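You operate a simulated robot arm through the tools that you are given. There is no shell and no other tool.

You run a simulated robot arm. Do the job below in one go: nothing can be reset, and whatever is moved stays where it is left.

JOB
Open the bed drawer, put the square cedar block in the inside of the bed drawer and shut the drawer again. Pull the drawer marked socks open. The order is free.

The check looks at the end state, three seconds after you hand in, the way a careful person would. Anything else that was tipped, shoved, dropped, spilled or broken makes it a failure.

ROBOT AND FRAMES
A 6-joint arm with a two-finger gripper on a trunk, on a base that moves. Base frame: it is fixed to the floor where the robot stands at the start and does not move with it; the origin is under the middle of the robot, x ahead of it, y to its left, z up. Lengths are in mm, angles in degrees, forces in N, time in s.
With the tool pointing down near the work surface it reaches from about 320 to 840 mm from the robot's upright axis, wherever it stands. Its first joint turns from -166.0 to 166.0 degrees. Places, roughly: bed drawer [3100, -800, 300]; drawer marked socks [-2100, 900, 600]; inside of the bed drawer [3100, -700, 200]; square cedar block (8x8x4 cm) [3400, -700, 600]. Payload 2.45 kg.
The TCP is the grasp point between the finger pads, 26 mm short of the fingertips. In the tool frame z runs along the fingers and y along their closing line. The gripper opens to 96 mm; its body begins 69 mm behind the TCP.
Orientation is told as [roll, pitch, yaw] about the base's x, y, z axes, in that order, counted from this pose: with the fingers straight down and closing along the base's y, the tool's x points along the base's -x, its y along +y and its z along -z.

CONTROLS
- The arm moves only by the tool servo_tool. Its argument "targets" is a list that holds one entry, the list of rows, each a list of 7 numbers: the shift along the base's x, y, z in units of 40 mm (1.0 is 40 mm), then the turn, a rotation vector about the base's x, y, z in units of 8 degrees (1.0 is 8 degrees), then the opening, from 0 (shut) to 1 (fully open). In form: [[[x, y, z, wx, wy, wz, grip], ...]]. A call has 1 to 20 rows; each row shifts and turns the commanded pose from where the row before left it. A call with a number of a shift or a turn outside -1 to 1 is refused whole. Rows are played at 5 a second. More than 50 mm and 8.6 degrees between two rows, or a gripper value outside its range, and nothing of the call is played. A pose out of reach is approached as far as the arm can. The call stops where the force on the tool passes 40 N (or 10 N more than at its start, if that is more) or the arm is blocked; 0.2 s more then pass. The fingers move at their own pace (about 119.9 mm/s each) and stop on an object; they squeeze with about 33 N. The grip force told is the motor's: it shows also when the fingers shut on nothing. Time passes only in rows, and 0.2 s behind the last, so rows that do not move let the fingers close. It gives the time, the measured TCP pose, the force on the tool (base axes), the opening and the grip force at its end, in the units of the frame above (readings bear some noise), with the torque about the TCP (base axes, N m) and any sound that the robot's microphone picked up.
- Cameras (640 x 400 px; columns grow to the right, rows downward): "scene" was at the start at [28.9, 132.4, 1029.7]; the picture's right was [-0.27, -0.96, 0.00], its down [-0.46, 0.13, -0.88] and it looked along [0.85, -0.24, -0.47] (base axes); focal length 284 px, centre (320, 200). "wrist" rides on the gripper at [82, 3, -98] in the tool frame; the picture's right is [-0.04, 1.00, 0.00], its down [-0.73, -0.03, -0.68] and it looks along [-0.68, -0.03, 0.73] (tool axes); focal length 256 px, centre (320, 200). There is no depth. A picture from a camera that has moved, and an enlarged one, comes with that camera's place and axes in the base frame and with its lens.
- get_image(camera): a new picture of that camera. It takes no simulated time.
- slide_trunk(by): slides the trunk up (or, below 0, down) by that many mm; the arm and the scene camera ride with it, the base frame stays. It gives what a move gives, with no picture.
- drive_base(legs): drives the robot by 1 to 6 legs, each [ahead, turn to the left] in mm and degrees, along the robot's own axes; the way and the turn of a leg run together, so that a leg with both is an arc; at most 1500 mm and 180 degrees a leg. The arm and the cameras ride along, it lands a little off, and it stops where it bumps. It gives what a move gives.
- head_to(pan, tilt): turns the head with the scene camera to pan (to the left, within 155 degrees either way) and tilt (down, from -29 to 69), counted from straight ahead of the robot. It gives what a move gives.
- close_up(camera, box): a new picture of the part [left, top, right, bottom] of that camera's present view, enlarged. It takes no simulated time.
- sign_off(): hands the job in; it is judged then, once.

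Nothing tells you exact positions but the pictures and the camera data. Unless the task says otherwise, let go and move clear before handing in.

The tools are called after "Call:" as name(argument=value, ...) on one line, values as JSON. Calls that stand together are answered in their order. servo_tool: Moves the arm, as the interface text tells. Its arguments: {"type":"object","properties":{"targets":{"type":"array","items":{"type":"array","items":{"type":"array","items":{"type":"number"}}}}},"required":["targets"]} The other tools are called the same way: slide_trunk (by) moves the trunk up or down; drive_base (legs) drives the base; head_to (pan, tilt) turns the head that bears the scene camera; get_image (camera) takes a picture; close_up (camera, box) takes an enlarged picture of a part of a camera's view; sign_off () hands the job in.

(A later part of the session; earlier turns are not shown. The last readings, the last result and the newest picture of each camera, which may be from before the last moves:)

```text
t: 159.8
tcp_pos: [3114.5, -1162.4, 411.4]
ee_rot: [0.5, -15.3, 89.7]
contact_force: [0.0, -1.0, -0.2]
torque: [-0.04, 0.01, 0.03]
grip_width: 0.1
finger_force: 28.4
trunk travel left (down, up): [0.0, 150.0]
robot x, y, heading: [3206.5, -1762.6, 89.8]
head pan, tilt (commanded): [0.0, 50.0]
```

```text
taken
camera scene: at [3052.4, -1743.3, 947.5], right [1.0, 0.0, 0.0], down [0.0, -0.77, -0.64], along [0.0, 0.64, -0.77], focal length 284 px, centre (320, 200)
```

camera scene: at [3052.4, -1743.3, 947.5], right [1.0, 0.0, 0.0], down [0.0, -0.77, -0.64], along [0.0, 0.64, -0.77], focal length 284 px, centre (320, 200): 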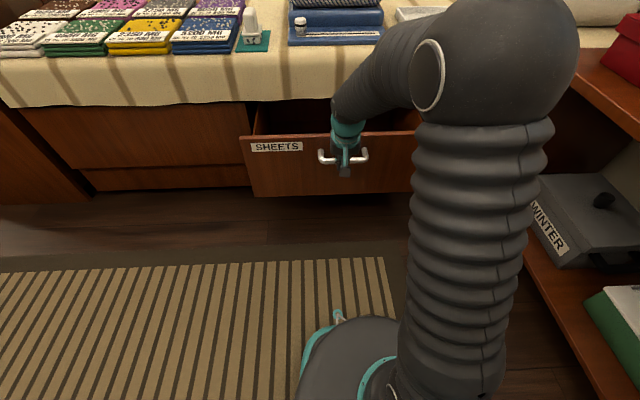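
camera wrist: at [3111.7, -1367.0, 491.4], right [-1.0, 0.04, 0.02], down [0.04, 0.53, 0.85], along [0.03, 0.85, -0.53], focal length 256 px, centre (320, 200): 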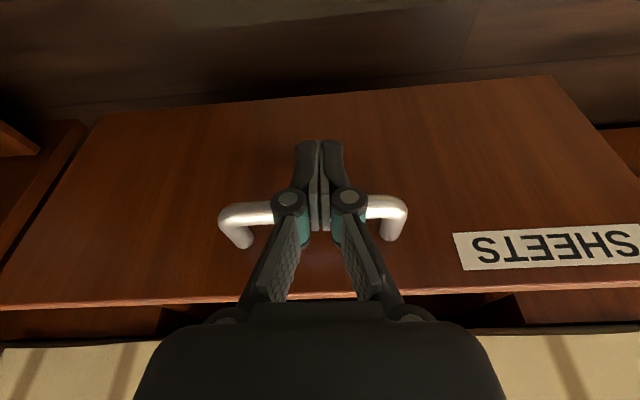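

Call:
servo_tool(targets=[[[0, 0.5, 0, 0, 0, 0, 0], [0, 0.5, 0, 0, 0, 0, 0], [0, 0.5, 0, 0, 0, 0, 0], [0, 0.5, 0, 0, 0, 0, 0], [0, 0.4, 0, 0, 0, 0, 0]]])

Call:
get_image(camera="scene")

```text
t: 161.0
tcp_pos: [3114.2, -1065.5, 414.7]
ee_rot: [0.6, -15.2, 89.7]
contact_force: [0.0, 0.7, 0.5]
torque: [0.04, 0.04, -0.02]
grip_width: 0.0
finger_force: 28.4
trunk travel left (down, up): [0.0, 150.0]
robot x, y, heading: [3208.4, -1761.4, 89.7]
head pan, tilt (commanded): [0.0, 50.0]
```

```text
taken
camera scene: at [3052.4, -1743.2, 947.5], right [1.0, 0.0, 0.0], down [0.0, -0.77, -0.64], along [0.0, 0.64, -0.77], focal length 284 px, centre (320, 200)
```

scene: 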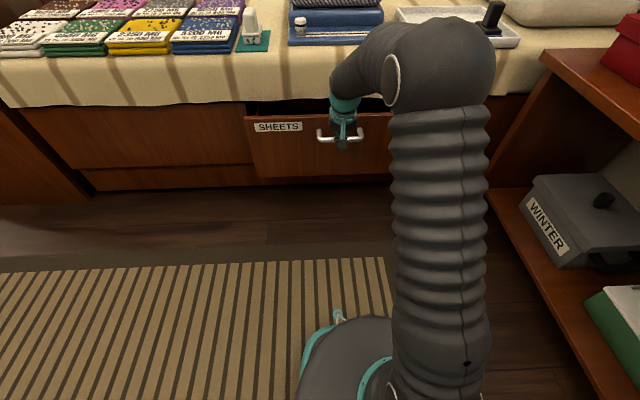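

Call:
servo_tool(targets=[[[0, 0.4, 0, 0, 0, 0, 0], [0, 0.4, 0, 0, 0, 0, 0], [0, 0.3, 0, 0, 0, 0, 0], [0, 0.25, 0, 0, 0, 0, 0]]])

Call:
get_image(camera="scene")

Call:
get_image(camera="wrist")

```text
t: 162.0
tcp_pos: [3115.4, -1012.1, 413.0]
ee_rot: [0.5, -15.2, 89.7]
contact_force: [-0.7, -0.4, -1.0]
torque: [-0.02, 0.0, -0.01]
grip_width: 0.2
finger_force: 28.1
trunk travel left (down, up): [0.0, 150.0]
robot x, y, heading: [3208.9, -1761.8, 90.0]
head pan, tilt (commanded): [0.0, 50.0]
```

```text
taken
camera scene: at [3052.4, -1743.2, 947.4], right [1.0, 0.0, 0.0], down [0.0, -0.77, -0.64], along [0.0, 0.64, -0.77], focal length 284 px, centre (320, 200)
```

scene: 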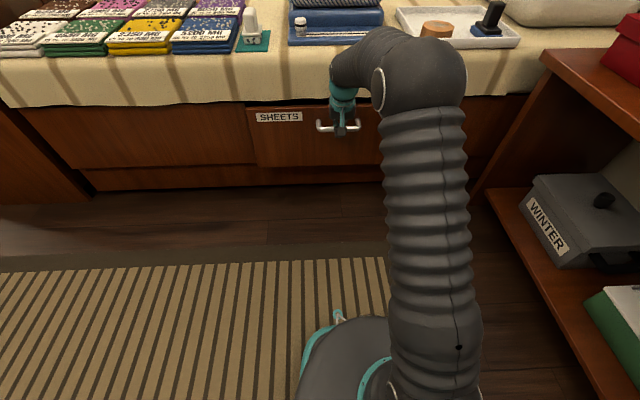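

```text
taken
camera wrist: at [3110.6, -1116.1, 487.1], right [-1.0, 0.04, 0.02], down [0.04, 0.53, 0.85], along [0.03, 0.85, -0.53], focal length 256 px, centre (320, 200)
```

wrist: 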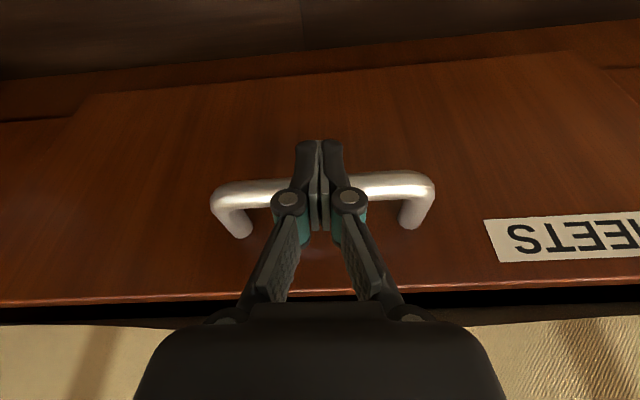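

Call:
servo_tool(targets=[[[0, 0.2, 0, 0, 0, 0, 0], [0, 0.2, 0, 0, 0, 0, 0], [0, 0.1, 0, 0, 0, 0, 0]]])

Call:
servo_tool(targets=[[[0, 0.15, 0, 0, 0, 0, 0], [0, 0.1, 0, 0, 0, 0, 0]]])

Call:
get_image(camera="wrist")

Call:
close_up(camera="scene", box=[180, 60, 440, 210])

```text
t: 162.8
tcp_pos: [3115.9, -997.6, 412.4]
ee_rot: [0.4, -14.4, 89.8]
contact_force: [-0.4, -3.9, 1.0]
torque: [-0.12, 0.01, 0.06]
grip_width: 0.3
finger_force: 28.3
trunk travel left (down, up): [0.0, 150.0]
robot x, y, heading: [3209.1, -1762.1, 89.9]
head pan, tilt (commanded): [0.0, 50.0]
stopped in row 3: the force on the tool passed its limit at 46 N (the readings are from after the stop); the commanded pose is now the measured one
```

```text
t: 163.2
tcp_pos: [3114.7, -997.6, 409.3]
ee_rot: [0.2, -13.7, 89.8]
contact_force: [0.0, -3.0, -1.2]
torque: [-0.1, 0.0, 0.02]
grip_width: 0.0
finger_force: 28.9
trunk travel left (down, up): [0.0, 150.0]
robot x, y, heading: [3208.3, -1763.6, 89.9]
head pan, tilt (commanded): [0.0, 50.0]
stopped in row 1: the force on the tool passed its limit at 51 N (the readings are from after the stop); the commanded pose is now the measured one
```

```text
taken
camera wrist: at [3109.9, -1099.5, 486.1], right [-1.0, 0.04, 0.01], down [0.03, 0.55, 0.83], along [0.03, 0.83, -0.55], focal length 256 px, centre (320, 200)
```

wrist: 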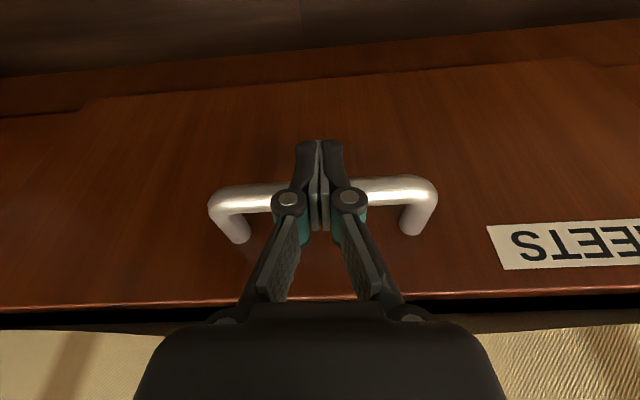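

```text
2.46 times, centred on (310, 135) of scene
camera zoom: at [3052.4, -1744.2, 947.3], right [1.0, 0.0, 0.0], down [0.0, -0.77, -0.64], along [0.0, 0.64, -0.77], focal length 698 px, centre (345, 360)
```

zoom: 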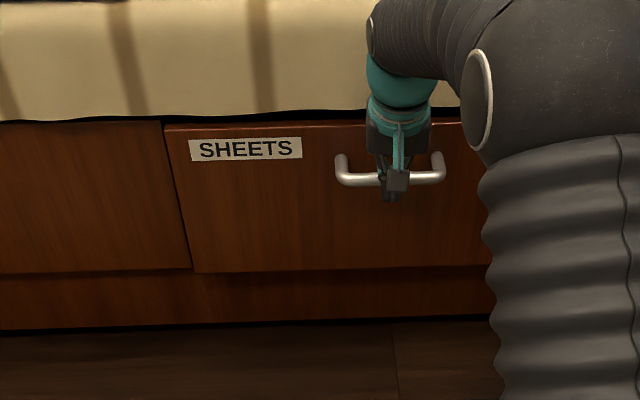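

The push stops hard at 46–51 N, so the drawer is at its end stop and looks flush. I retract and verify.

Call:
servo_tool(targets=[[[0, -0.5, 0, 0, 0, 0, 0], [0, -0.7, 0, 0, 0, 0, 0], [0, -0.7, 0.2, -0.4, 0, 0, 0], [0, -0.7, 0.5, -0.4, 0, 0, 0], [0, -0.7, 0.8, -0.4, 0, 0, 0], [0.3, -0.5, 0.8, -0.4, 0, 0, 0], [0.6, -0.3, 0.8, 0, 0, 0, 0.3], [0.8, 0, 0.8, 0, 0, 0, 0.5], [0.8, 0, 0.6, 0, 0, 0, 0.5]]])

Call:
get_image(camera="scene")

Call:
close_up(camera="scene", box=[180, 60, 440, 210])

```text
t: 165.2
tcp_pos: [3213.3, -1160.8, 590.9]
ee_rot: [0.3, -1.0, 89.9]
contact_force: [-0.4, 1.3, 0.2]
torque: [0.0, 0.02, 0.02]
grip_width: 48.0
finger_force: 0.0
trunk travel left (down, up): [0.0, 150.0]
robot x, y, heading: [3208.8, -1761.2, 89.6]
head pan, tilt (commanded): [0.0, 50.0]
```

```text
taken
camera scene: at [3052.4, -1744.1, 947.4], right [1.0, 0.0, 0.0], down [0.0, -0.77, -0.64], along [0.0, 0.64, -0.77], focal length 284 px, centre (320, 200)
```

scene: 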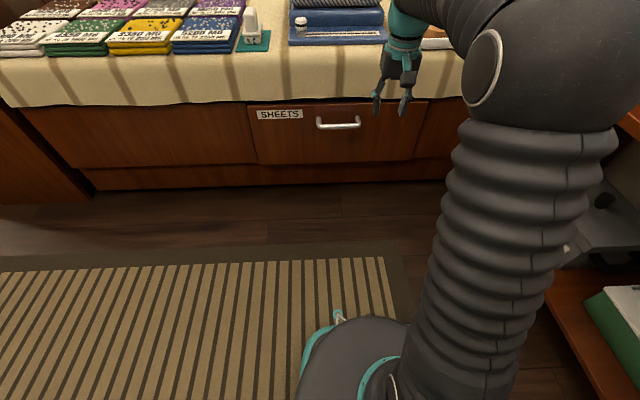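

```text
2.46 times, centred on (310, 135) of scene
camera zoom: at [3052.4, -1744.1, 947.4], right [1.0, 0.0, 0.0], down [0.0, -0.77, -0.64], along [0.0, 0.64, -0.77], focal length 698 px, centre (345, 360)
```

zoom: 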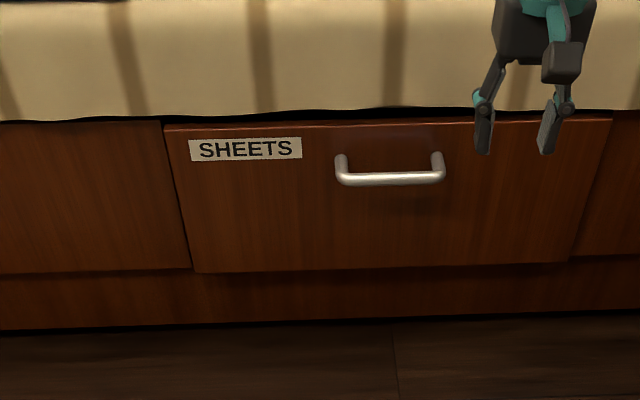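

The drawer is shut at its original position, with the block inside. Now I stow the arm and head for the closet; first turning to face −x.

Call:
servo_tool(targets=[[[0.7, -0.8, 0.2, 0, 0, 0, 0.5], [0.7, -0.8, 0.2, 0, 0, 0, 0.5], [0.7, -0.8, 0.2, 0, 0, 0, 0.5], [0.7, -0.8, 0.2, 0, 0, 0, 0.5], [0.7, -0.8, 0.2, 0, 0, 0, 0.5], [0.7, -0.8, 0.2, 0, 0, 0, 0.5]]])

Call:
slide_trunk(by=50)

Call:
drive_base(legs=[[0, 85]])

Call:
head_to(pan=10, tilt=20)

Call:
get_image(camera="scene")

```text
t: 166.6
tcp_pos: [3381.5, -1354.3, 635.3]
ee_rot: [0.3, -1.0, 89.8]
contact_force: [-0.3, -0.3, 0.3]
torque: [0.02, -0.01, 0.01]
grip_width: 48.3
finger_force: 0.0
trunk travel left (down, up): [0.0, 150.0]
robot x, y, heading: [3207.7, -1758.1, 89.8]
head pan, tilt (commanded): [0.0, 50.0]
```

```text
t: 167.5
tcp_pos: [3381.4, -1352.3, 685.9]
ee_rot: [0.3, -1.0, 89.9]
contact_force: [0.1, -0.4, 0.2]
torque: [0.01, 0.03, 0.0]
grip_width: 47.9
finger_force: 0.1
trunk travel left (down, up): [-50.0, 100.0]
robot x, y, heading: [3206.7, -1761.8, 89.9]
head pan, tilt (commanded): [0.0, 50.0]
```

```text
t: 171.6
tcp_pos: [2813.3, -1560.2, 687.0]
ee_rot: [0.3, -1.0, 175.9]
contact_force: [-0.4, -0.5, 0.3]
torque: [-0.03, -0.02, -0.01]
grip_width: 47.6
finger_force: 0.0
trunk travel left (down, up): [-50.0, 100.0]
robot x, y, heading: [3204.5, -1762.1, 175.8]
head pan, tilt (commanded): [0.0, 50.0]
```

```text
t: 172.5
tcp_pos: [2814.0, -1561.9, 687.6]
ee_rot: [0.3, -1.0, 175.9]
contact_force: [0.4, 0.0, 0.6]
torque: [0.01, 0.04, 0.02]
grip_width: 47.9
finger_force: 0.1
trunk travel left (down, up): [-50.0, 100.0]
robot x, y, heading: [3207.2, -1763.0, 175.8]
head pan, tilt (commanded): [10.0, 20.0]
```

```text
taken
camera scene: at [3165.7, -1932.6, 1043.0], right [-0.1, 0.99, 0.0], down [0.34, 0.03, -0.94], along [-0.93, -0.1, -0.34], focal length 284 px, centre (320, 200)
```

scene: 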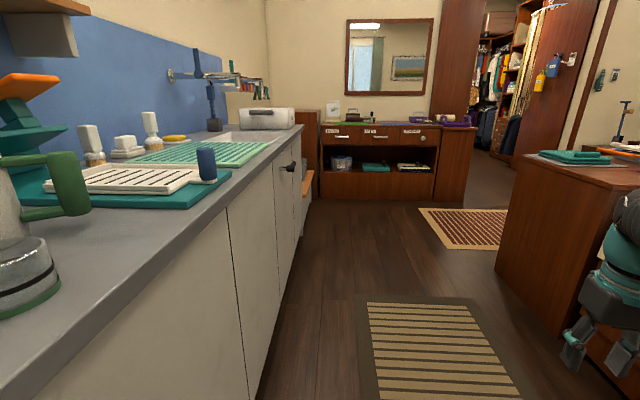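

The way back is clear: the aisle, then past the desk to the doorway. I drive back to the spot in front of the closet door.

Call:
drive_base(legs=[[1500, 0], [880, 0], [0, -86]])

Call:
head_to(pan=0, tilt=25)

Call:
get_image(camera="scene")

```text
t: 187.9
tcp_pos: [997.6, -1172.5, 686.6]
ee_rot: [0.3, -1.0, 88.5]
contact_force: [-0.3, 0.2, -0.3]
torque: [0.03, 0.0, 0.0]
grip_width: 48.0
finger_force: 0.1
trunk travel left (down, up): [-50.0, 100.0]
robot x, y, heading: [816.7, -1576.4, 88.7]
head pan, tilt (commanded): [10.0, 20.0]
```

```text
t: 188.7
tcp_pos: [997.3, -1172.2, 686.2]
ee_rot: [0.3, -0.9, 88.5]
contact_force: [-0.3, 0.8, 0.1]
torque: [0.04, 0.02, 0.0]
grip_width: 47.9
finger_force: 0.1
trunk travel left (down, up): [-50.0, 100.0]
robot x, y, heading: [819.4, -1577.8, 88.5]
head pan, tilt (commanded): [0.0, 25.0]
```

```text
taken
camera scene: at [660.3, -1540.7, 1035.0], right [1.0, -0.03, 0.0], down [-0.01, -0.42, -0.91], along [0.02, 0.91, -0.42], focal length 284 px, centre (320, 200)
```

scene: 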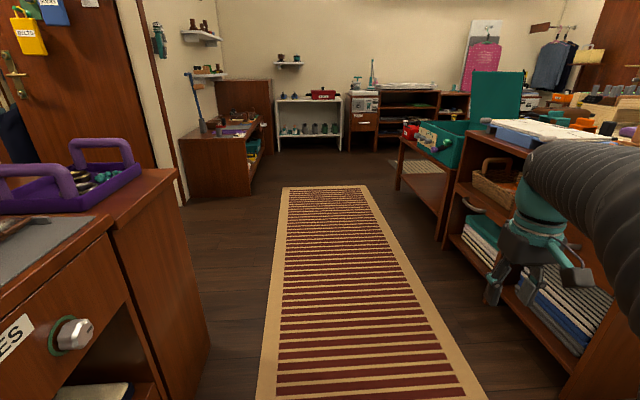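

Call:
drive_base(legs=[[1460, 0], [0, 91]])

Call:
head_to(pan=0, tilt=20)

Call:
get_image(camera="scene")

```text
t: 199.8
tcp_pos: [444.9, 44.9, 686.3]
ee_rot: [0.3, -1.1, -179.1]
contact_force: [0.0, 0.8, 0.6]
torque: [-0.03, -0.01, -0.03]
grip_width: 48.0
finger_force: 0.0
trunk travel left (down, up): [-50.0, 100.0]
robot x, y, heading: [855.3, -121.1, -179.3]
head pan, tilt (commanded): [0.0, 25.0]
```

```text
t: 200.5
tcp_pos: [445.9, 44.4, 688.0]
ee_rot: [0.3, -1.1, -179.1]
contact_force: [-0.3, -1.3, 0.2]
torque: [-0.01, 0.01, -0.02]
grip_width: 48.0
finger_force: 0.0
trunk travel left (down, up): [-50.0, 100.0]
robot x, y, heading: [855.8, -121.6, -179.1]
head pan, tilt (commanded): [0.0, 20.0]
```

```text
taken
camera scene: at [828.0, -277.3, 1043.0], right [-0.02, 1.0, 0.0], down [0.34, 0.01, -0.94], along [-0.94, -0.02, -0.34], focal length 284 px, centre (320, 200)
```

scene: 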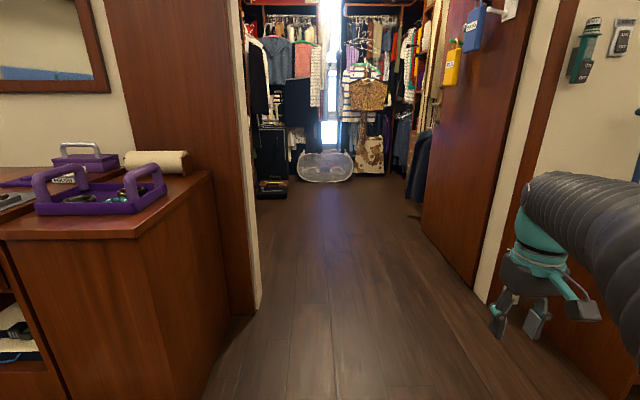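

The doorway (y from about −620 to +550) lies straight ahead, with the door folded along y≈550. I drive through it and look into the closet.

Call:
drive_base(legs=[[1500, -2]])

Call:
head_to(pan=-15, tilt=20)

Call:
get_image(camera="scene")

Call:
head_to(pan=25, tilt=20)

Call:
get_image(camera="scene")

```text
t: 208.0
tcp_pos: [-1075.7, 29.7, 686.4]
ee_rot: [0.2, -1.0, -179.4]
contact_force: [0.5, -0.2, -0.2]
torque: [0.0, -0.01, 0.03]
grip_width: 47.8
finger_force: 0.1
trunk travel left (down, up): [-50.0, 100.0]
robot x, y, heading: [-663.3, -136.3, -179.6]
head pan, tilt (commanded): [0.0, 20.0]
```

```text
t: 208.8
tcp_pos: [-1075.7, 29.2, 686.2]
ee_rot: [0.3, -1.0, -179.5]
contact_force: [0.2, 0.1, 0.0]
torque: [-0.02, 0.01, -0.02]
grip_width: 48.1
finger_force: 0.2
trunk travel left (down, up): [-50.0, 100.0]
robot x, y, heading: [-665.9, -137.4, -179.6]
head pan, tilt (commanded): [-15.0, 20.0]
```

```text
taken
camera scene: at [-692.1, -272.5, 1043.0], right [0.25, 0.97, 0.0], down [0.33, -0.09, -0.94], along [-0.91, 0.23, -0.34], focal length 284 px, centre (320, 200)
```

scene: 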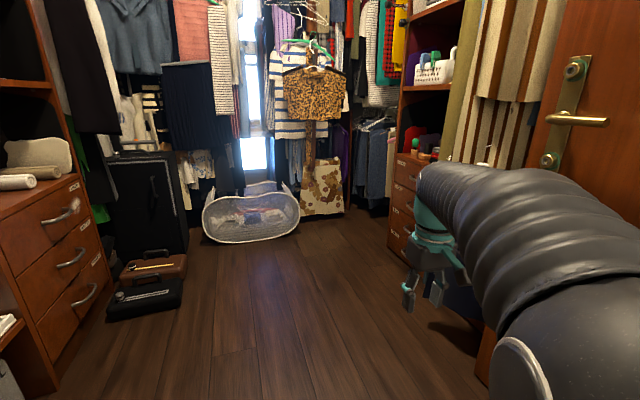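

```text
t: 209.9
tcp_pos: [-1075.6, 29.3, 686.5]
ee_rot: [0.3, -1.0, -179.4]
contact_force: [0.5, -0.2, -0.3]
torque: [-0.01, 0.03, 0.01]
grip_width: 47.9
finger_force: 0.1
trunk travel left (down, up): [-50.0, 100.0]
robot x, y, heading: [-668.0, -136.5, -179.5]
head pan, tilt (commanded): [25.0, 20.0]
```

```text
taken
camera scene: at [-686.0, -335.8, 1043.0], right [-0.43, 0.9, 0.0], down [0.31, 0.15, -0.94], along [-0.85, -0.4, -0.34], focal length 284 px, centre (320, 200)
```

scene: 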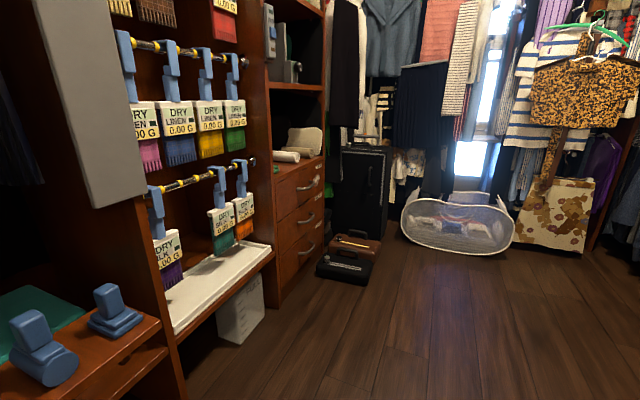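

There are drawers on both closet sides; the ones on the right (+y) fit the given place. I zoom in on the labels.

Call:
head_to(pan=-15, tilt=20)

Call:
close_up(camera="scene", box=[370, 120, 470, 270])

Call:
close_up(camera="scene", box=[0, 160, 140, 310])

```text
t: 210.9
tcp_pos: [-1074.8, 29.9, 687.1]
ee_rot: [0.2, -1.0, -179.3]
contact_force: [-1.2, 0.6, 0.5]
torque: [0.02, 0.01, -0.03]
grip_width: 48.0
finger_force: 0.1
trunk travel left (down, up): [-50.0, 100.0]
robot x, y, heading: [-662.7, -138.7, -179.7]
head pan, tilt (commanded): [-15.0, 20.0]
```

```text
2.67 times, centred on (420, 195) of scene
camera zoom: at [-692.1, -272.5, 1043.0], right [0.25, 0.97, 0.0], down [0.33, -0.09, -0.94], along [-0.91, 0.23, -0.34], focal length 756 px, centre (53, 213)
```

zoom: 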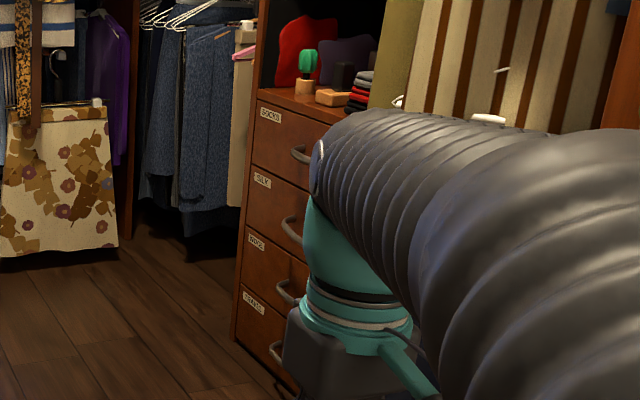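

```text
2.67 times, centred on (70, 235) of scene
camera zoom: at [-692.1, -272.5, 1043.0], right [0.25, 0.97, 0.0], down [0.33, -0.09, -0.94], along [-0.91, 0.23, -0.34], focal length 756 px, centre (987, 107)
```

zoom: 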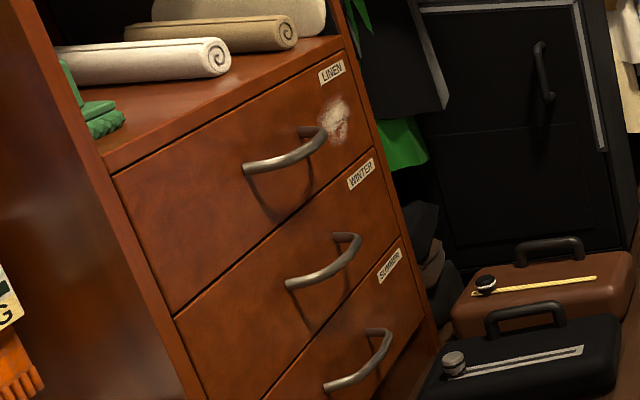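

The right-hand dresser's top drawer is labelled SOCKS; its handle is at about (−2080, 620, 610). I'll drive in front of it and turn to face +y.

Call:
drive_base(legs=[[1350, 0]])

Call:
drive_base(legs=[[0, -90]])

Call:
head_to(pan=-5, tilt=25)

Call:
get_image(camera="scene")

Call:
get_image(camera="wrist")

```text
t: 217.7
tcp_pos: [-2433.6, 22.0, 687.2]
ee_rot: [0.3, -1.0, -179.7]
contact_force: [0.2, -1.1, -0.1]
torque: [-0.01, -0.05, 0.01]
grip_width: 48.1
finger_force: 0.1
trunk travel left (down, up): [-50.0, 100.0]
robot x, y, heading: [-2022.9, -149.1, -179.7]
head pan, tilt (commanded): [-15.0, 20.0]
```

```text
t: 222.0
tcp_pos: [-1849.2, 258.9, 688.2]
ee_rot: [0.3, -1.0, 89.6]
contact_force: [-0.3, -0.4, 0.2]
torque: [0.0, -0.01, -0.02]
grip_width: 48.1
finger_force: 0.1
trunk travel left (down, up): [-50.0, 100.0]
robot x, y, heading: [-2022.4, -146.4, 89.3]
head pan, tilt (commanded): [-15.0, 20.0]
```

```text
t: 222.7
tcp_pos: [-1849.8, 260.9, 685.7]
ee_rot: [0.3, -1.0, 89.7]
contact_force: [-0.2, 0.0, -0.6]
torque: [0.01, 0.01, 0.0]
grip_width: 48.0
finger_force: 0.0
trunk travel left (down, up): [-50.0, 100.0]
robot x, y, heading: [-2023.5, -146.5, 89.6]
head pan, tilt (commanded): [-5.0, 25.0]
```

```text
taken
camera scene: at [-2171.3, -115.1, 1035.0], right [1.0, -0.09, 0.0], down [-0.04, -0.42, -0.91], along [0.09, 0.9, -0.42], focal length 284 px, centre (320, 200)
```

scene: 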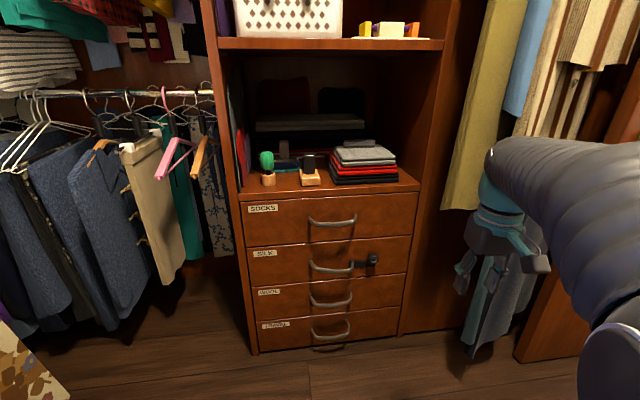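

```text
taken
camera wrist: at [-1853.8, 177.1, 784.0], right [-1.0, 0.05, 0.01], down [0.04, 0.72, 0.69], along [0.03, 0.69, -0.72], focal length 256 px, centre (320, 200)
```

wrist: 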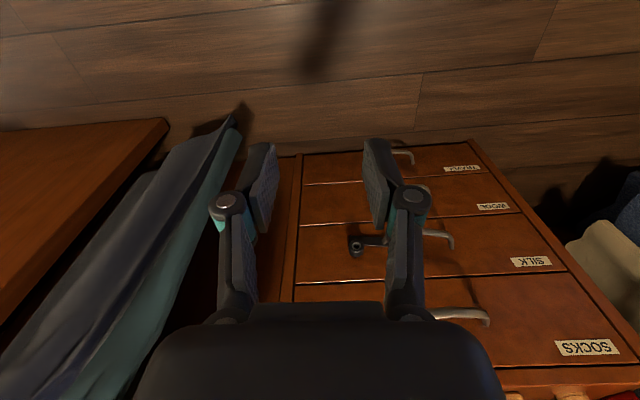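

The SOCKS drawer is the top one, with a bow handle. Let me zoom in to measure it and check the black thing by the SILK drawer.

Call:
close_up(camera="scene", box=[230, 180, 430, 305])

Call:
close_up(camera="scene", box=[230, 100, 430, 225])

Call:
close_up(camera="wrist", box=[280, 130, 640, 390])

```text
3.20 times, centred on (330, 242) of scene
camera zoom: at [-2171.3, -115.1, 1035.0], right [1.0, -0.09, 0.0], down [-0.04, -0.42, -0.91], along [0.09, 0.9, -0.42], focal length 908 px, centre (288, 64)
```

zoom: 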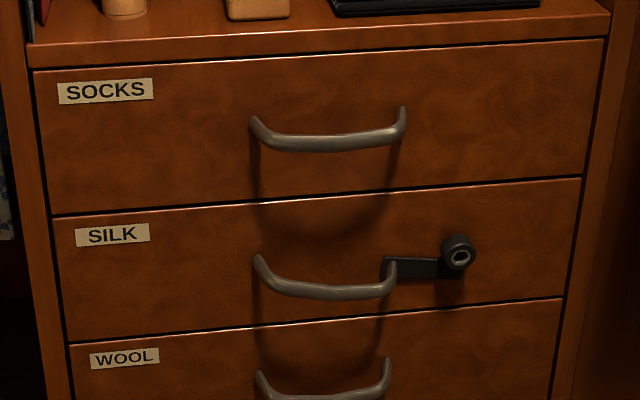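

```text
3.20 times, centred on (330, 162) of scene
camera zoom: at [-2171.3, -115.1, 1035.0], right [1.0, -0.09, 0.0], down [-0.04, -0.42, -0.91], along [0.09, 0.9, -0.42], focal length 908 px, centre (288, 320)
```

zoom: 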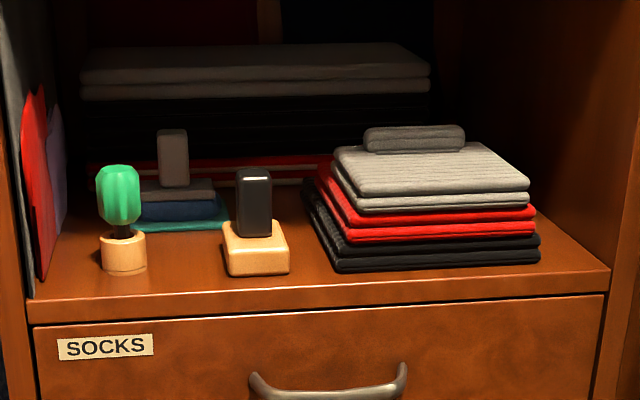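

```text
1.54 times, centred on (460, 260) of wrist
camera zoom: at [-1853.8, 177.1, 784.0], right [-1.0, 0.05, 0.01], down [0.04, 0.72, 0.69], along [0.03, 0.69, -0.72], focal length 394 px, centre (105, 108)
```

zoom: 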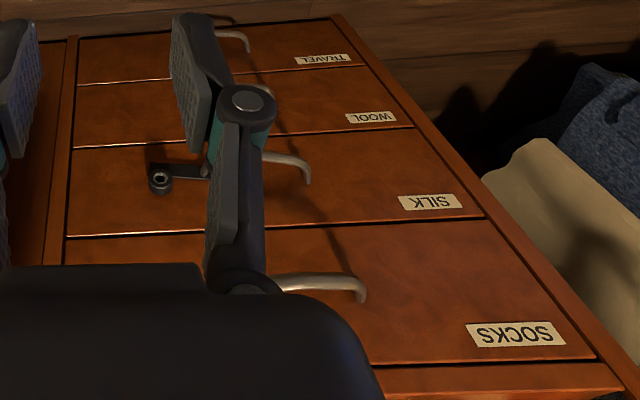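

Triangulation puts the SOCKS handle bar at about (−2057, 648, 597). As before, I first yaw the tool, then pitch 40° in the arm's plane in front of the handle.

Call:
servo_tool(targets=[[[-0.417, 0.417, 0.05, 0, 0, 1, 0.5], [-0.417, 0.417, 0.05, 0, 0, 1, 0.5], [-0.417, 0.417, 0.05, 0, 0, 1, 0.5], [-0.417, 0.417, 0.05, 0, 0, 1, 0.5], [-0.417, 0.417, 0.05, 0, 0, 1, 0.5], [-0.417, 0.417, 0.05, 0, 0, 1, 0.5], [-0.417, 0.417, 0.05, 0, 0, 1, 0.5], [-0.417, 0.417, 0.05, 0, 0, 1, 0.5], [-0.417, 0.417, 0.05, 0, 0, 1, 0.5], [-0.417, 0.417, 0.05, 0, 0, 1, 0.5], [-0.417, 0.417, 0.05, 0, 0, 1, 0.5], [-0.417, 0.417, 0.05, 0, 0, 1, 0.5]]])

Call:
servo_tool(targets=[[[0, 0.4, -0.05, 0.99, 0.104, 0, 0.5], [0, 0.4, -0.05, 0.99, 0.104, 0, 0.5], [0, 0.4, -0.05, 0.99, 0.104, 0, 0.5], [0, 0.4, -0.05, 0.99, 0.104, 0, 0.5]]])

Call:
get_image(camera="wrist")

Call:
get_image(camera="scene")

```text
t: 225.3
tcp_pos: [-2050.2, 462.3, 710.1]
ee_rot: [0.3, -1.0, -174.2]
contact_force: [-0.3, -0.9, 0.3]
torque: [0.02, 0.03, -0.01]
grip_width: 48.0
finger_force: 0.0
trunk travel left (down, up): [-50.0, 100.0]
robot x, y, heading: [-2024.3, -146.5, 89.6]
head pan, tilt (commanded): [-5.0, 25.0]
```

```text
t: 226.3
tcp_pos: [-2049.2, 525.4, 705.5]
ee_rot: [-31.6, -1.1, -173.7]
contact_force: [-0.6, 0.4, 0.4]
torque: [0.0, 0.04, -0.01]
grip_width: 47.9
finger_force: 0.1
trunk travel left (down, up): [-50.0, 100.0]
robot x, y, heading: [-2025.4, -150.1, 89.8]
head pan, tilt (commanded): [-5.0, 25.0]
```

```text
taken
camera wrist: at [-1962.3, 479.9, 785.2], right [0.04, -0.85, -0.52], down [-0.68, -0.41, 0.61], along [-0.73, 0.33, -0.6], focal length 256 px, centre (320, 200)
```

wrist: 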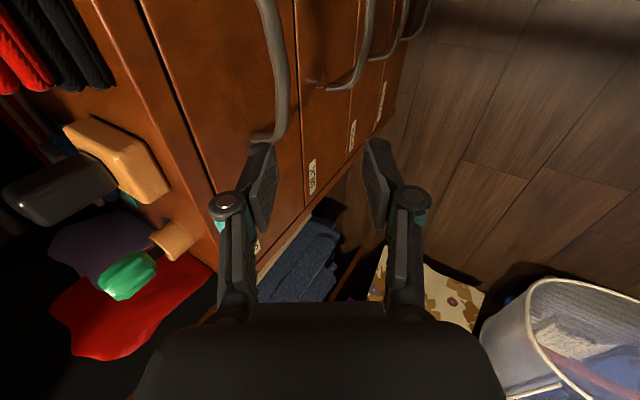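

```text
taken
camera scene: at [-2171.4, -115.0, 1034.9], right [1.0, -0.09, 0.0], down [-0.04, -0.42, -0.91], along [0.09, 0.9, -0.42], focal length 284 px, centre (320, 200)
```

scene: 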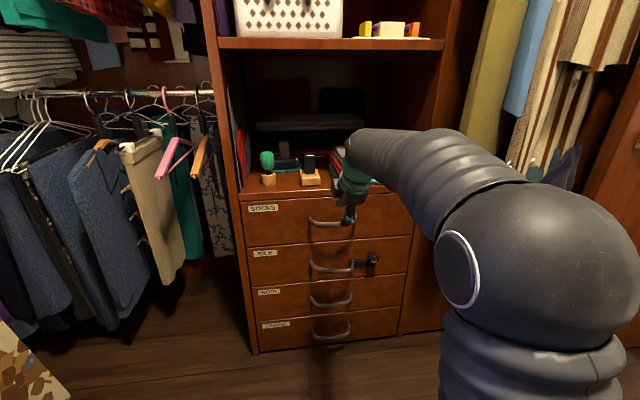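

Call:
close_up(camera="wrist", box=[180, 0, 400, 150])

Call:
close_up(camera="scene", box=[280, 150, 400, 240])

```text
2.67 times, centred on (290, 75) of wrist
camera zoom: at [-1962.3, 479.9, 785.2], right [0.04, -0.85, -0.52], down [-0.68, -0.41, 0.61], along [-0.73, 0.33, -0.6], focal length 683 px, centre (400, 533)
```

zoom: 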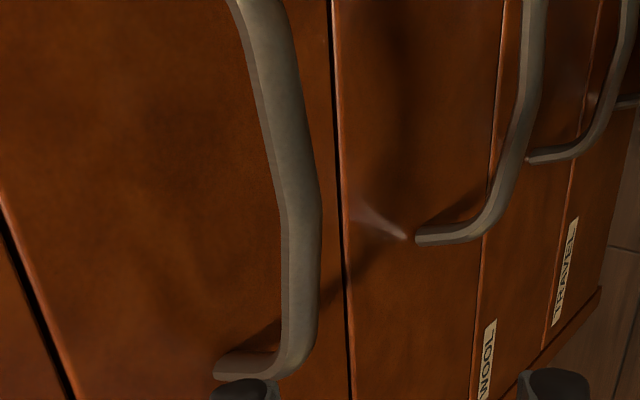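

```text
4.44 times, centred on (340, 195) of scene
camera zoom: at [-2171.4, -115.0, 1034.9], right [1.0, -0.09, 0.0], down [-0.04, -0.42, -0.91], along [0.09, 0.9, -0.42], focal length 1261 px, centre (231, 222)
```

zoom: 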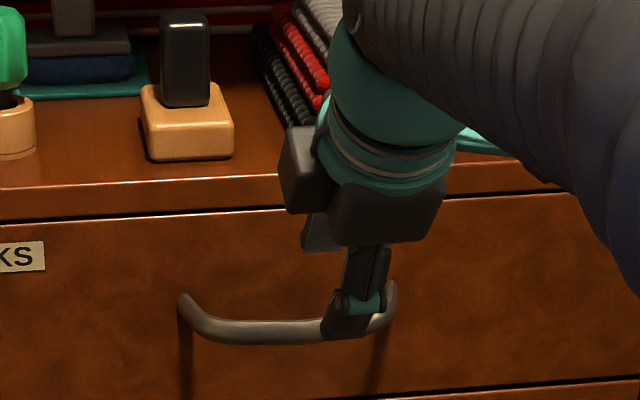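

Refined: bar at about (−2060, 631, 600), drawer face at y≈678. I finish the pitch and approach along the tool axis.

Call:
servo_tool(targets=[[[-0.1, 0.6, -0.45, 0.99, 0.104, 0, 0.45], [0, 0.6, -0.46, 0, 0, 0, 0.45], [-0.07, 0.64, -0.76, 0, 0, 0, 0.45]]])

Call:
get_image(camera="wrist")

```text
t: 227.1
tcp_pos: [-2057.4, 599.8, 637.7]
ee_rot: [-39.7, -1.0, -173.7]
contact_force: [0.0, -0.1, 0.9]
torque: [0.01, -0.03, 0.05]
grip_width: 43.4
finger_force: 0.1
trunk travel left (down, up): [-50.0, 100.0]
robot x, y, heading: [-2023.4, -146.1, 89.4]
head pan, tilt (commanded): [-5.0, 25.0]
```

```text
taken
camera wrist: at [-1968.5, 543.9, 710.6], right [0.04, -0.77, -0.64], down [-0.67, -0.49, 0.55], along [-0.74, 0.41, -0.54], focal length 256 px, centre (320, 200)
```

wrist: 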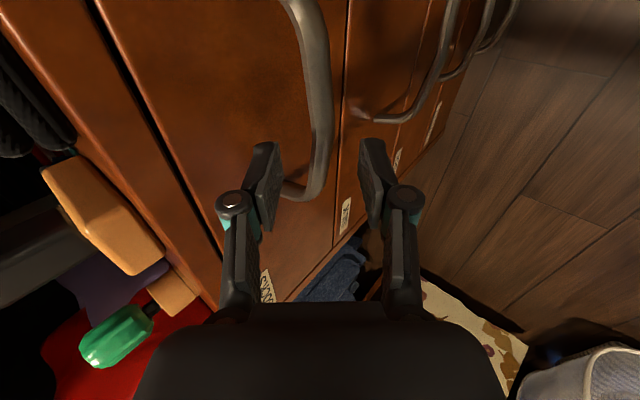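

The bar runs centrally between the fingers. Final step in and close.

Call:
servo_tool(targets=[[[-0.03, 0.32, -0.38, 0, 0, 0, 0.45], [-0.03, 0.32, -0.38, 0, 0, 0, 0.45]]])

Call:
get_image(camera="wrist")

```text
t: 227.7
tcp_pos: [-2059.5, 624.1, 605.8]
ee_rot: [-39.6, -1.0, -173.6]
contact_force: [-0.6, 0.7, 0.2]
torque: [-0.02, 0.01, 0.02]
grip_width: 43.4
finger_force: 0.0
trunk travel left (down, up): [-50.0, 100.0]
robot x, y, heading: [-2024.2, -151.2, 89.8]
head pan, tilt (commanded): [-5.0, 25.0]
```

```text
taken
camera wrist: at [-1970.5, 568.3, 678.4], right [0.03, -0.77, -0.64], down [-0.67, -0.49, 0.56], along [-0.74, 0.41, -0.54], focal length 256 px, centre (320, 200)
```

wrist: 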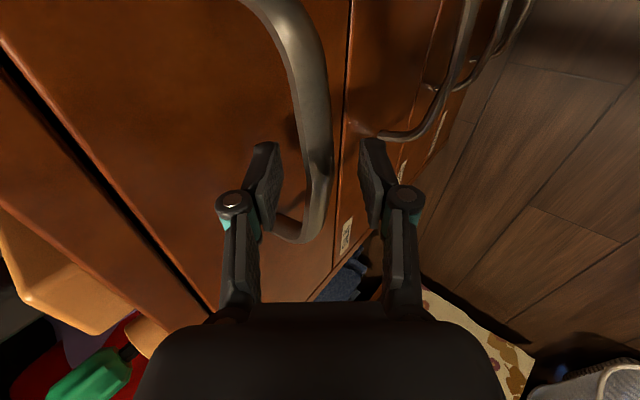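

Call:
servo_tool(targets=[[[0, 0, 0, 0, 0, 0, 0], [0, 0, 0, 0, 0, 0, 0], [0, 0, 0, 0, 0, 0, 0]]])

Call:
get_image(camera="wrist")

```text
t: 228.5
tcp_pos: [-2058.8, 622.9, 608.2]
ee_rot: [-39.7, -1.1, -173.6]
contact_force: [-2.4, 1.5, 11.7]
torque: [0.02, 0.93, -0.74]
grip_width: 17.4
finger_force: 42.6
trunk travel left (down, up): [-50.0, 100.0]
robot x, y, heading: [-2026.9, -147.7, 89.9]
head pan, tilt (commanded): [-5.0, 25.0]
```

```text
taken
camera wrist: at [-1970.4, 568.0, 680.0], right [0.03, -0.77, -0.64], down [-0.67, -0.49, 0.55], along [-0.74, 0.41, -0.53], focal length 256 px, centre (320, 200)
```

wrist: 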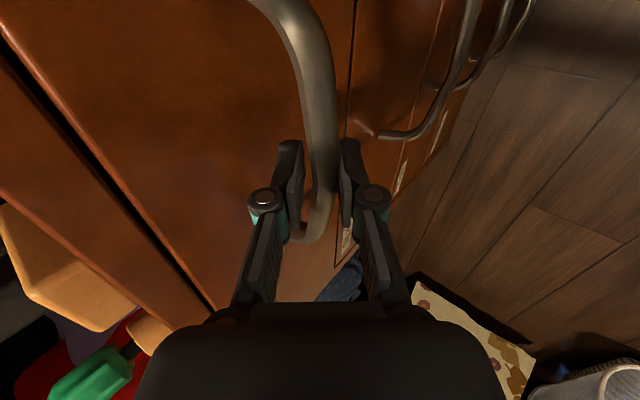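

The bar is gripped (17 mm). I pull the SOCKS drawer along −y.

Call:
servo_tool(targets=[[[0, -0.3, 0, 0, 0, 0, 0], [0, -0.35, 0, 0, 0, 0, 0], [0, -0.35, 0, 0, 0, 0, 0]]])

Call:
get_image(camera="scene")

```text
t: 229.3
tcp_pos: [-2057.7, 583.4, 606.4]
ee_rot: [-39.8, -0.9, -173.7]
contact_force: [15.1, 0.8, 17.0]
torque: [0.02, 0.4, -1.14]
grip_width: 17.4
finger_force: 42.4
trunk travel left (down, up): [-50.0, 100.0]
robot x, y, heading: [-2021.5, -147.3, 89.2]
head pan, tilt (commanded): [-5.0, 25.0]
```

```text
taken
camera scene: at [-2170.7, -115.5, 1035.2], right [1.0, -0.1, 0.0], down [-0.04, -0.42, -0.91], along [0.09, 0.9, -0.42], focal length 284 px, centre (320, 200)
```

scene: 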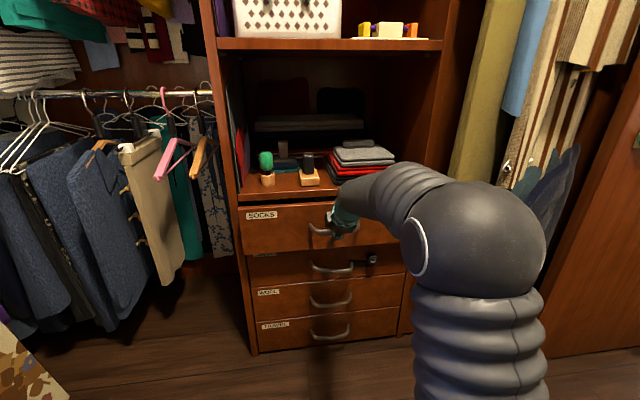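

The drawer moves. Continue, with slight compliance.

Call:
servo_tool(targets=[[[0.03, -0.35, 0.03, 0, 0, 0, 0], [0, -0.35, 0, 0, 0, 0, 0], [0, -0.35, 0, 0, 0, 0, 0]]])

Call:
servo_tool(targets=[[[0, -0.35, 0, 0, 0, 0, 0], [0, -0.35, 0, 0, 0, 0, 0], [0, -0.35, 0, 0, 0, 0, 0]]])

Call:
get_image(camera="scene")

```text
t: 230.1
tcp_pos: [-2055.4, 542.5, 606.6]
ee_rot: [-39.6, -1.1, -173.8]
contact_force: [35.2, 0.1, 12.5]
torque: [0.04, 0.28, -1.19]
grip_width: 17.1
finger_force: 42.5
trunk travel left (down, up): [-50.0, 100.0]
robot x, y, heading: [-2025.7, -146.5, 89.3]
head pan, tilt (commanded): [-5.0, 25.0]
```

```text
t: 230.9
tcp_pos: [-2055.9, 499.7, 608.5]
ee_rot: [-39.6, -1.0, -173.7]
contact_force: [37.1, 0.9, 11.6]
torque: [0.05, 0.5, -1.01]
grip_width: 17.4
finger_force: 43.1
trunk travel left (down, up): [-50.0, 100.0]
robot x, y, heading: [-2026.8, -150.7, 89.3]
head pan, tilt (commanded): [-5.0, 25.0]
```

```text
taken
camera scene: at [-2169.4, -114.8, 1035.2], right [0.99, -0.1, 0.0], down [-0.04, -0.42, -0.91], along [0.09, 0.9, -0.42], focal length 284 px, centre (320, 200)
```

scene: 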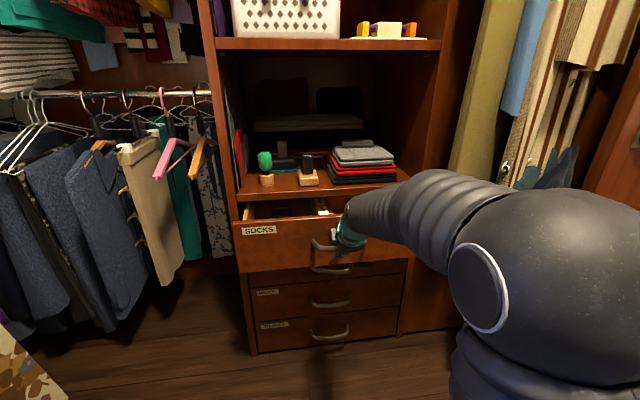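

About 12 cm open; a side force builds up, so I relax in x and continue.

Call:
servo_tool(targets=[[[0.08, 0, 0, 0, 0, 0, 0], [0.02, -0.3, 0, 0, 0, 0, 0], [0.02, -0.3, 0, 0, 0, 0, 0]]])

Call:
servo_tool(targets=[[[0, -0.35, 0, 0, 0, 0, 0], [0, -0.35, 0, 0, 0, 0, 0], [0, -0.35, 0, 0, 0, 0, 0]]])

Call:
get_image(camera="scene")

```text
t: 231.7
tcp_pos: [-2055.4, 475.7, 605.8]
ee_rot: [-39.6, -1.1, -173.4]
contact_force: [-3.6, -1.9, 10.8]
torque: [0.05, 1.7, 0.04]
grip_width: 17.4
finger_force: 43.1
trunk travel left (down, up): [-50.0, 100.0]
robot x, y, heading: [-2026.0, -146.1, 89.7]
head pan, tilt (commanded): [-5.0, 25.0]
```

```text
t: 232.5
tcp_pos: [-2052.0, 433.4, 607.4]
ee_rot: [-39.5, -1.0, -173.6]
contact_force: [-23.0, -1.5, 12.4]
torque: [0.02, 1.16, -0.43]
grip_width: 17.5
finger_force: 42.7
trunk travel left (down, up): [-50.0, 100.0]
robot x, y, heading: [-2022.9, -145.8, 89.5]
head pan, tilt (commanded): [-5.0, 25.0]
```

```text
taken
camera scene: at [-2171.9, -115.9, 1034.9], right [1.0, -0.09, 0.0], down [-0.04, -0.42, -0.91], along [0.08, 0.9, -0.42], focal length 284 px, centre (320, 200)
```

scene: 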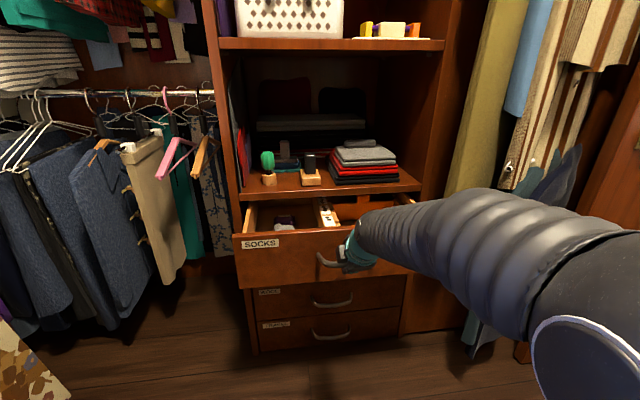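

About 19 cm open and contents visible. A little further, gently.

Call:
servo_tool(targets=[[[-0.05, -0.25, 0, 0, 0, 0, 0], [0, -0.3, 0, 0, 0, 0, 0], [0, -0.3, 0, 0, 0, 0, 0]]])

Call:
servo_tool(targets=[[[0, -0.3, 0, 0, 0, 0, 0], [0, -0.2, 0, 0, 0, 0, 0]]])

Call:
get_image(camera="scene")

```text
t: 233.3
tcp_pos: [-2051.2, 399.5, 607.4]
ee_rot: [-39.7, -1.0, -173.8]
contact_force: [34.6, 1.2, 6.0]
torque: [-0.07, 0.11, -1.33]
grip_width: 17.6
finger_force: 42.9
trunk travel left (down, up): [-50.0, 100.0]
robot x, y, heading: [-2022.8, -150.7, 89.1]
head pan, tilt (commanded): [-5.0, 25.0]
```

```text
t: 233.9
tcp_pos: [-2054.8, 380.4, 606.7]
ee_rot: [-39.6, -1.1, -173.6]
contact_force: [37.3, 1.8, 7.4]
torque: [-0.01, 0.43, -1.0]
grip_width: 17.5
finger_force: 42.6
trunk travel left (down, up): [-50.0, 100.0]
robot x, y, heading: [-2023.5, -149.2, 89.7]
head pan, tilt (commanded): [-5.0, 25.0]
```

```text
taken
camera scene: at [-2169.3, -114.7, 1035.2], right [1.0, -0.1, 0.0], down [-0.04, -0.42, -0.91], along [0.09, 0.9, -0.42], focal length 284 px, centre (320, 200)
```

scene: 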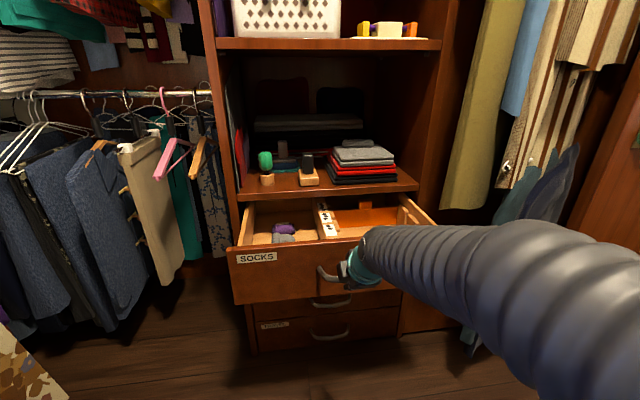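

About 24 cm open. I relax the side force and try a few centimetres more toward its full extension.

Call:
servo_tool(targets=[[[0.06, 0, 0, 0, 0, 0, 0], [0, -0.25, 0, 0, 0, 0, 0], [0, -0.25, 0, 0, 0, 0, 0]]])

Call:
servo_tool(targets=[[[0, -0.25, 0, 0, 0, 0, 0], [0, -0.25, 0, 0, 0, 0, 0]]])

Call:
get_image(camera="scene")

```text
t: 234.7
tcp_pos: [-2053.2, 360.7, 607.2]
ee_rot: [-39.5, -1.1, -173.5]
contact_force: [3.2, -0.7, 3.1]
torque: [0.04, 1.31, -0.25]
grip_width: 17.6
finger_force: 42.8
trunk travel left (down, up): [-50.0, 100.0]
robot x, y, heading: [-2020.8, -143.7, 90.1]
head pan, tilt (commanded): [-5.0, 25.0]
```

```text
t: 235.3
tcp_pos: [-2052.1, 339.3, 605.8]
ee_rot: [-39.5, -1.1, -173.5]
contact_force: [-7.7, -0.1, 2.9]
torque: [0.01, 1.03, -0.5]
grip_width: 17.2
finger_force: 43.3
trunk travel left (down, up): [-50.0, 100.0]
robot x, y, heading: [-2019.3, -145.4, 89.8]
head pan, tilt (commanded): [-5.0, 25.0]
```

```text
taken
camera scene: at [-2171.1, -115.5, 1034.9], right [1.0, -0.09, 0.0], down [-0.04, -0.42, -0.91], along [0.08, 0.9, -0.42], focal length 284 px, centre (320, 200)
```

scene: 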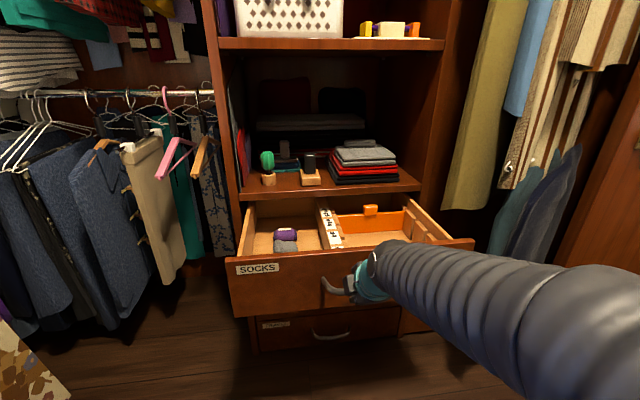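

The SOCKS drawer is about 28 cm open. I release the handle and withdraw along the tool axis.

Call:
servo_tool(targets=[[[0, 0, 0, 0, 0, 0, 0.45], [0, 0, 0, 0, 0, 0, 0.45], [0.03, -0.3, 0.36, 0, 0, 0, 0.45], [0.05, -0.45, 0.54, 0, 0, 0, 0.45], [0.05, -0.45, 0.54, 0, 0, 0, 0.45]]])

Call:
get_image(camera="wrist")

Call:
get_image(camera="scene")

```text
t: 236.5
tcp_pos: [-2048.2, 292.3, 665.1]
ee_rot: [-39.7, -1.1, -173.6]
contact_force: [0.0, -0.1, 0.6]
torque: [0.01, -0.02, 0.03]
grip_width: 43.3
finger_force: 0.2
trunk travel left (down, up): [-50.0, 100.0]
robot x, y, heading: [-2022.2, -146.5, 89.4]
head pan, tilt (commanded): [-5.0, 25.0]
```

```text
taken
camera wrist: at [-1959.6, 236.5, 738.2], right [0.03, -0.77, -0.64], down [-0.67, -0.49, 0.56], along [-0.74, 0.41, -0.54], focal length 256 px, centre (320, 200)
```

wrist: 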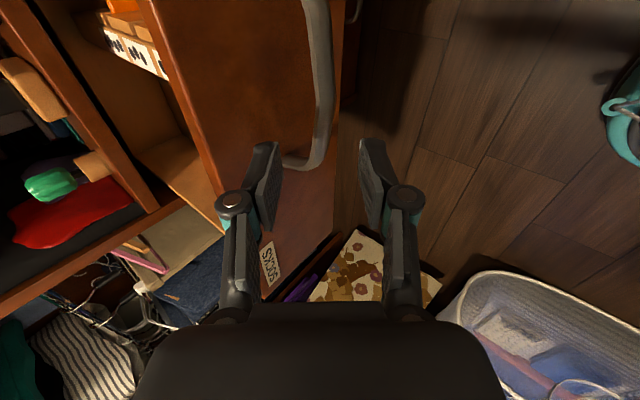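

```text
taken
camera scene: at [-2170.9, -115.0, 1034.9], right [1.0, -0.09, 0.0], down [-0.04, -0.42, -0.91], along [0.09, 0.9, -0.42], focal length 284 px, centre (320, 200)
```

scene: 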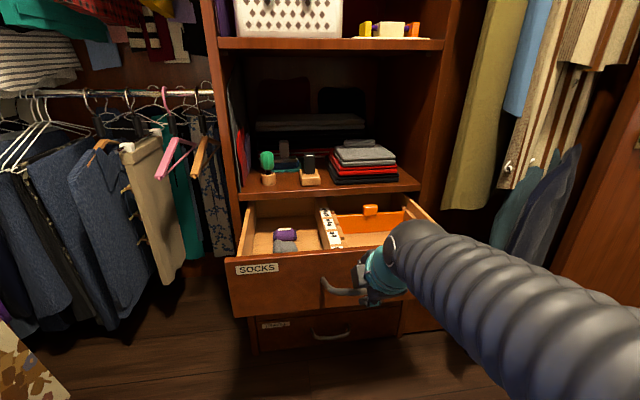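

The handle is free and the drawer stays open. I bring the tool upright and away from the drawer.

Call:
servo_tool(targets=[[[0.05, -0.15, 0.5, 0, 0, 0, 0.45], [0.05, -0.15, 0.4, -0.9, -0.1, 0, 0.45], [0.1, -0.05, 0.3, -0.9, -0.1, 0, 0.45], [0.2, 0, 0.2, -0.9, -0.1, 0, 0.45], [0.3, 0, 0.1, -0.9, -0.1, 0, 0.45], [0.4, 0, 0, -0.9, -0.1, 0, 0.45], [0.5, 0, 0, 0, 0, 0, 0.45]]])

Call:
get_image(camera="scene")

Call:
close_up(camera="scene", box=[210, 130, 490, 360])

```text
t: 238.1
tcp_pos: [-1982.4, 279.2, 724.2]
ee_rot: [-3.2, -0.9, -174.1]
contact_force: [-0.5, 0.5, -0.2]
torque: [0.05, -0.01, 0.0]
grip_width: 43.3
finger_force: 0.0
trunk travel left (down, up): [-50.0, 100.0]
robot x, y, heading: [-2020.2, -146.9, 89.7]
head pan, tilt (commanded): [-5.0, 25.0]
```

```text
taken
camera scene: at [-2170.9, -115.2, 1034.9], right [1.0, -0.09, 0.0], down [-0.04, -0.42, -0.91], along [0.09, 0.9, -0.42], focal length 284 px, centre (320, 200)
```

scene: 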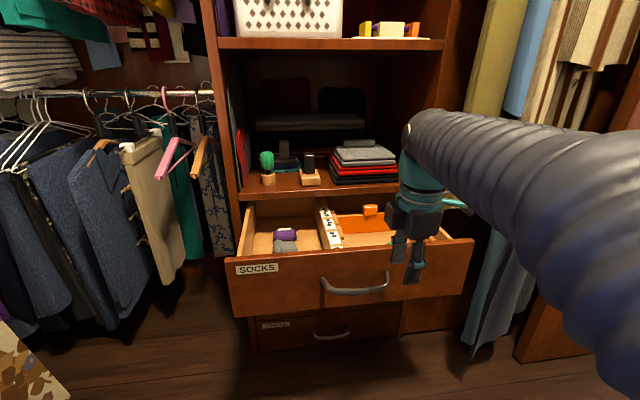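

```text
1.74 times, centred on (350, 245) of scene
camera zoom: at [-2170.9, -115.2, 1034.9], right [1.0, -0.09, 0.0], down [-0.04, -0.42, -0.91], along [0.09, 0.9, -0.42], focal length 493 px, centre (268, 122)
```

zoom: 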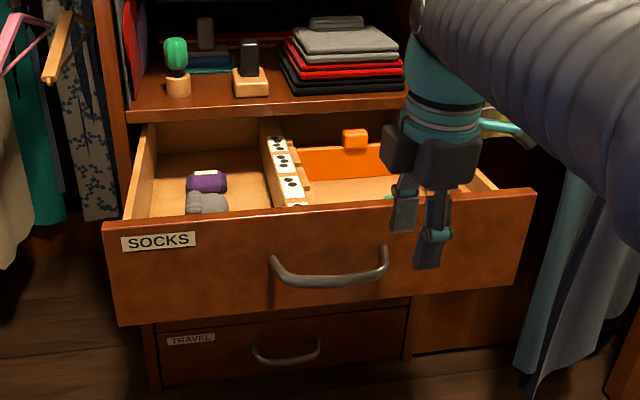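

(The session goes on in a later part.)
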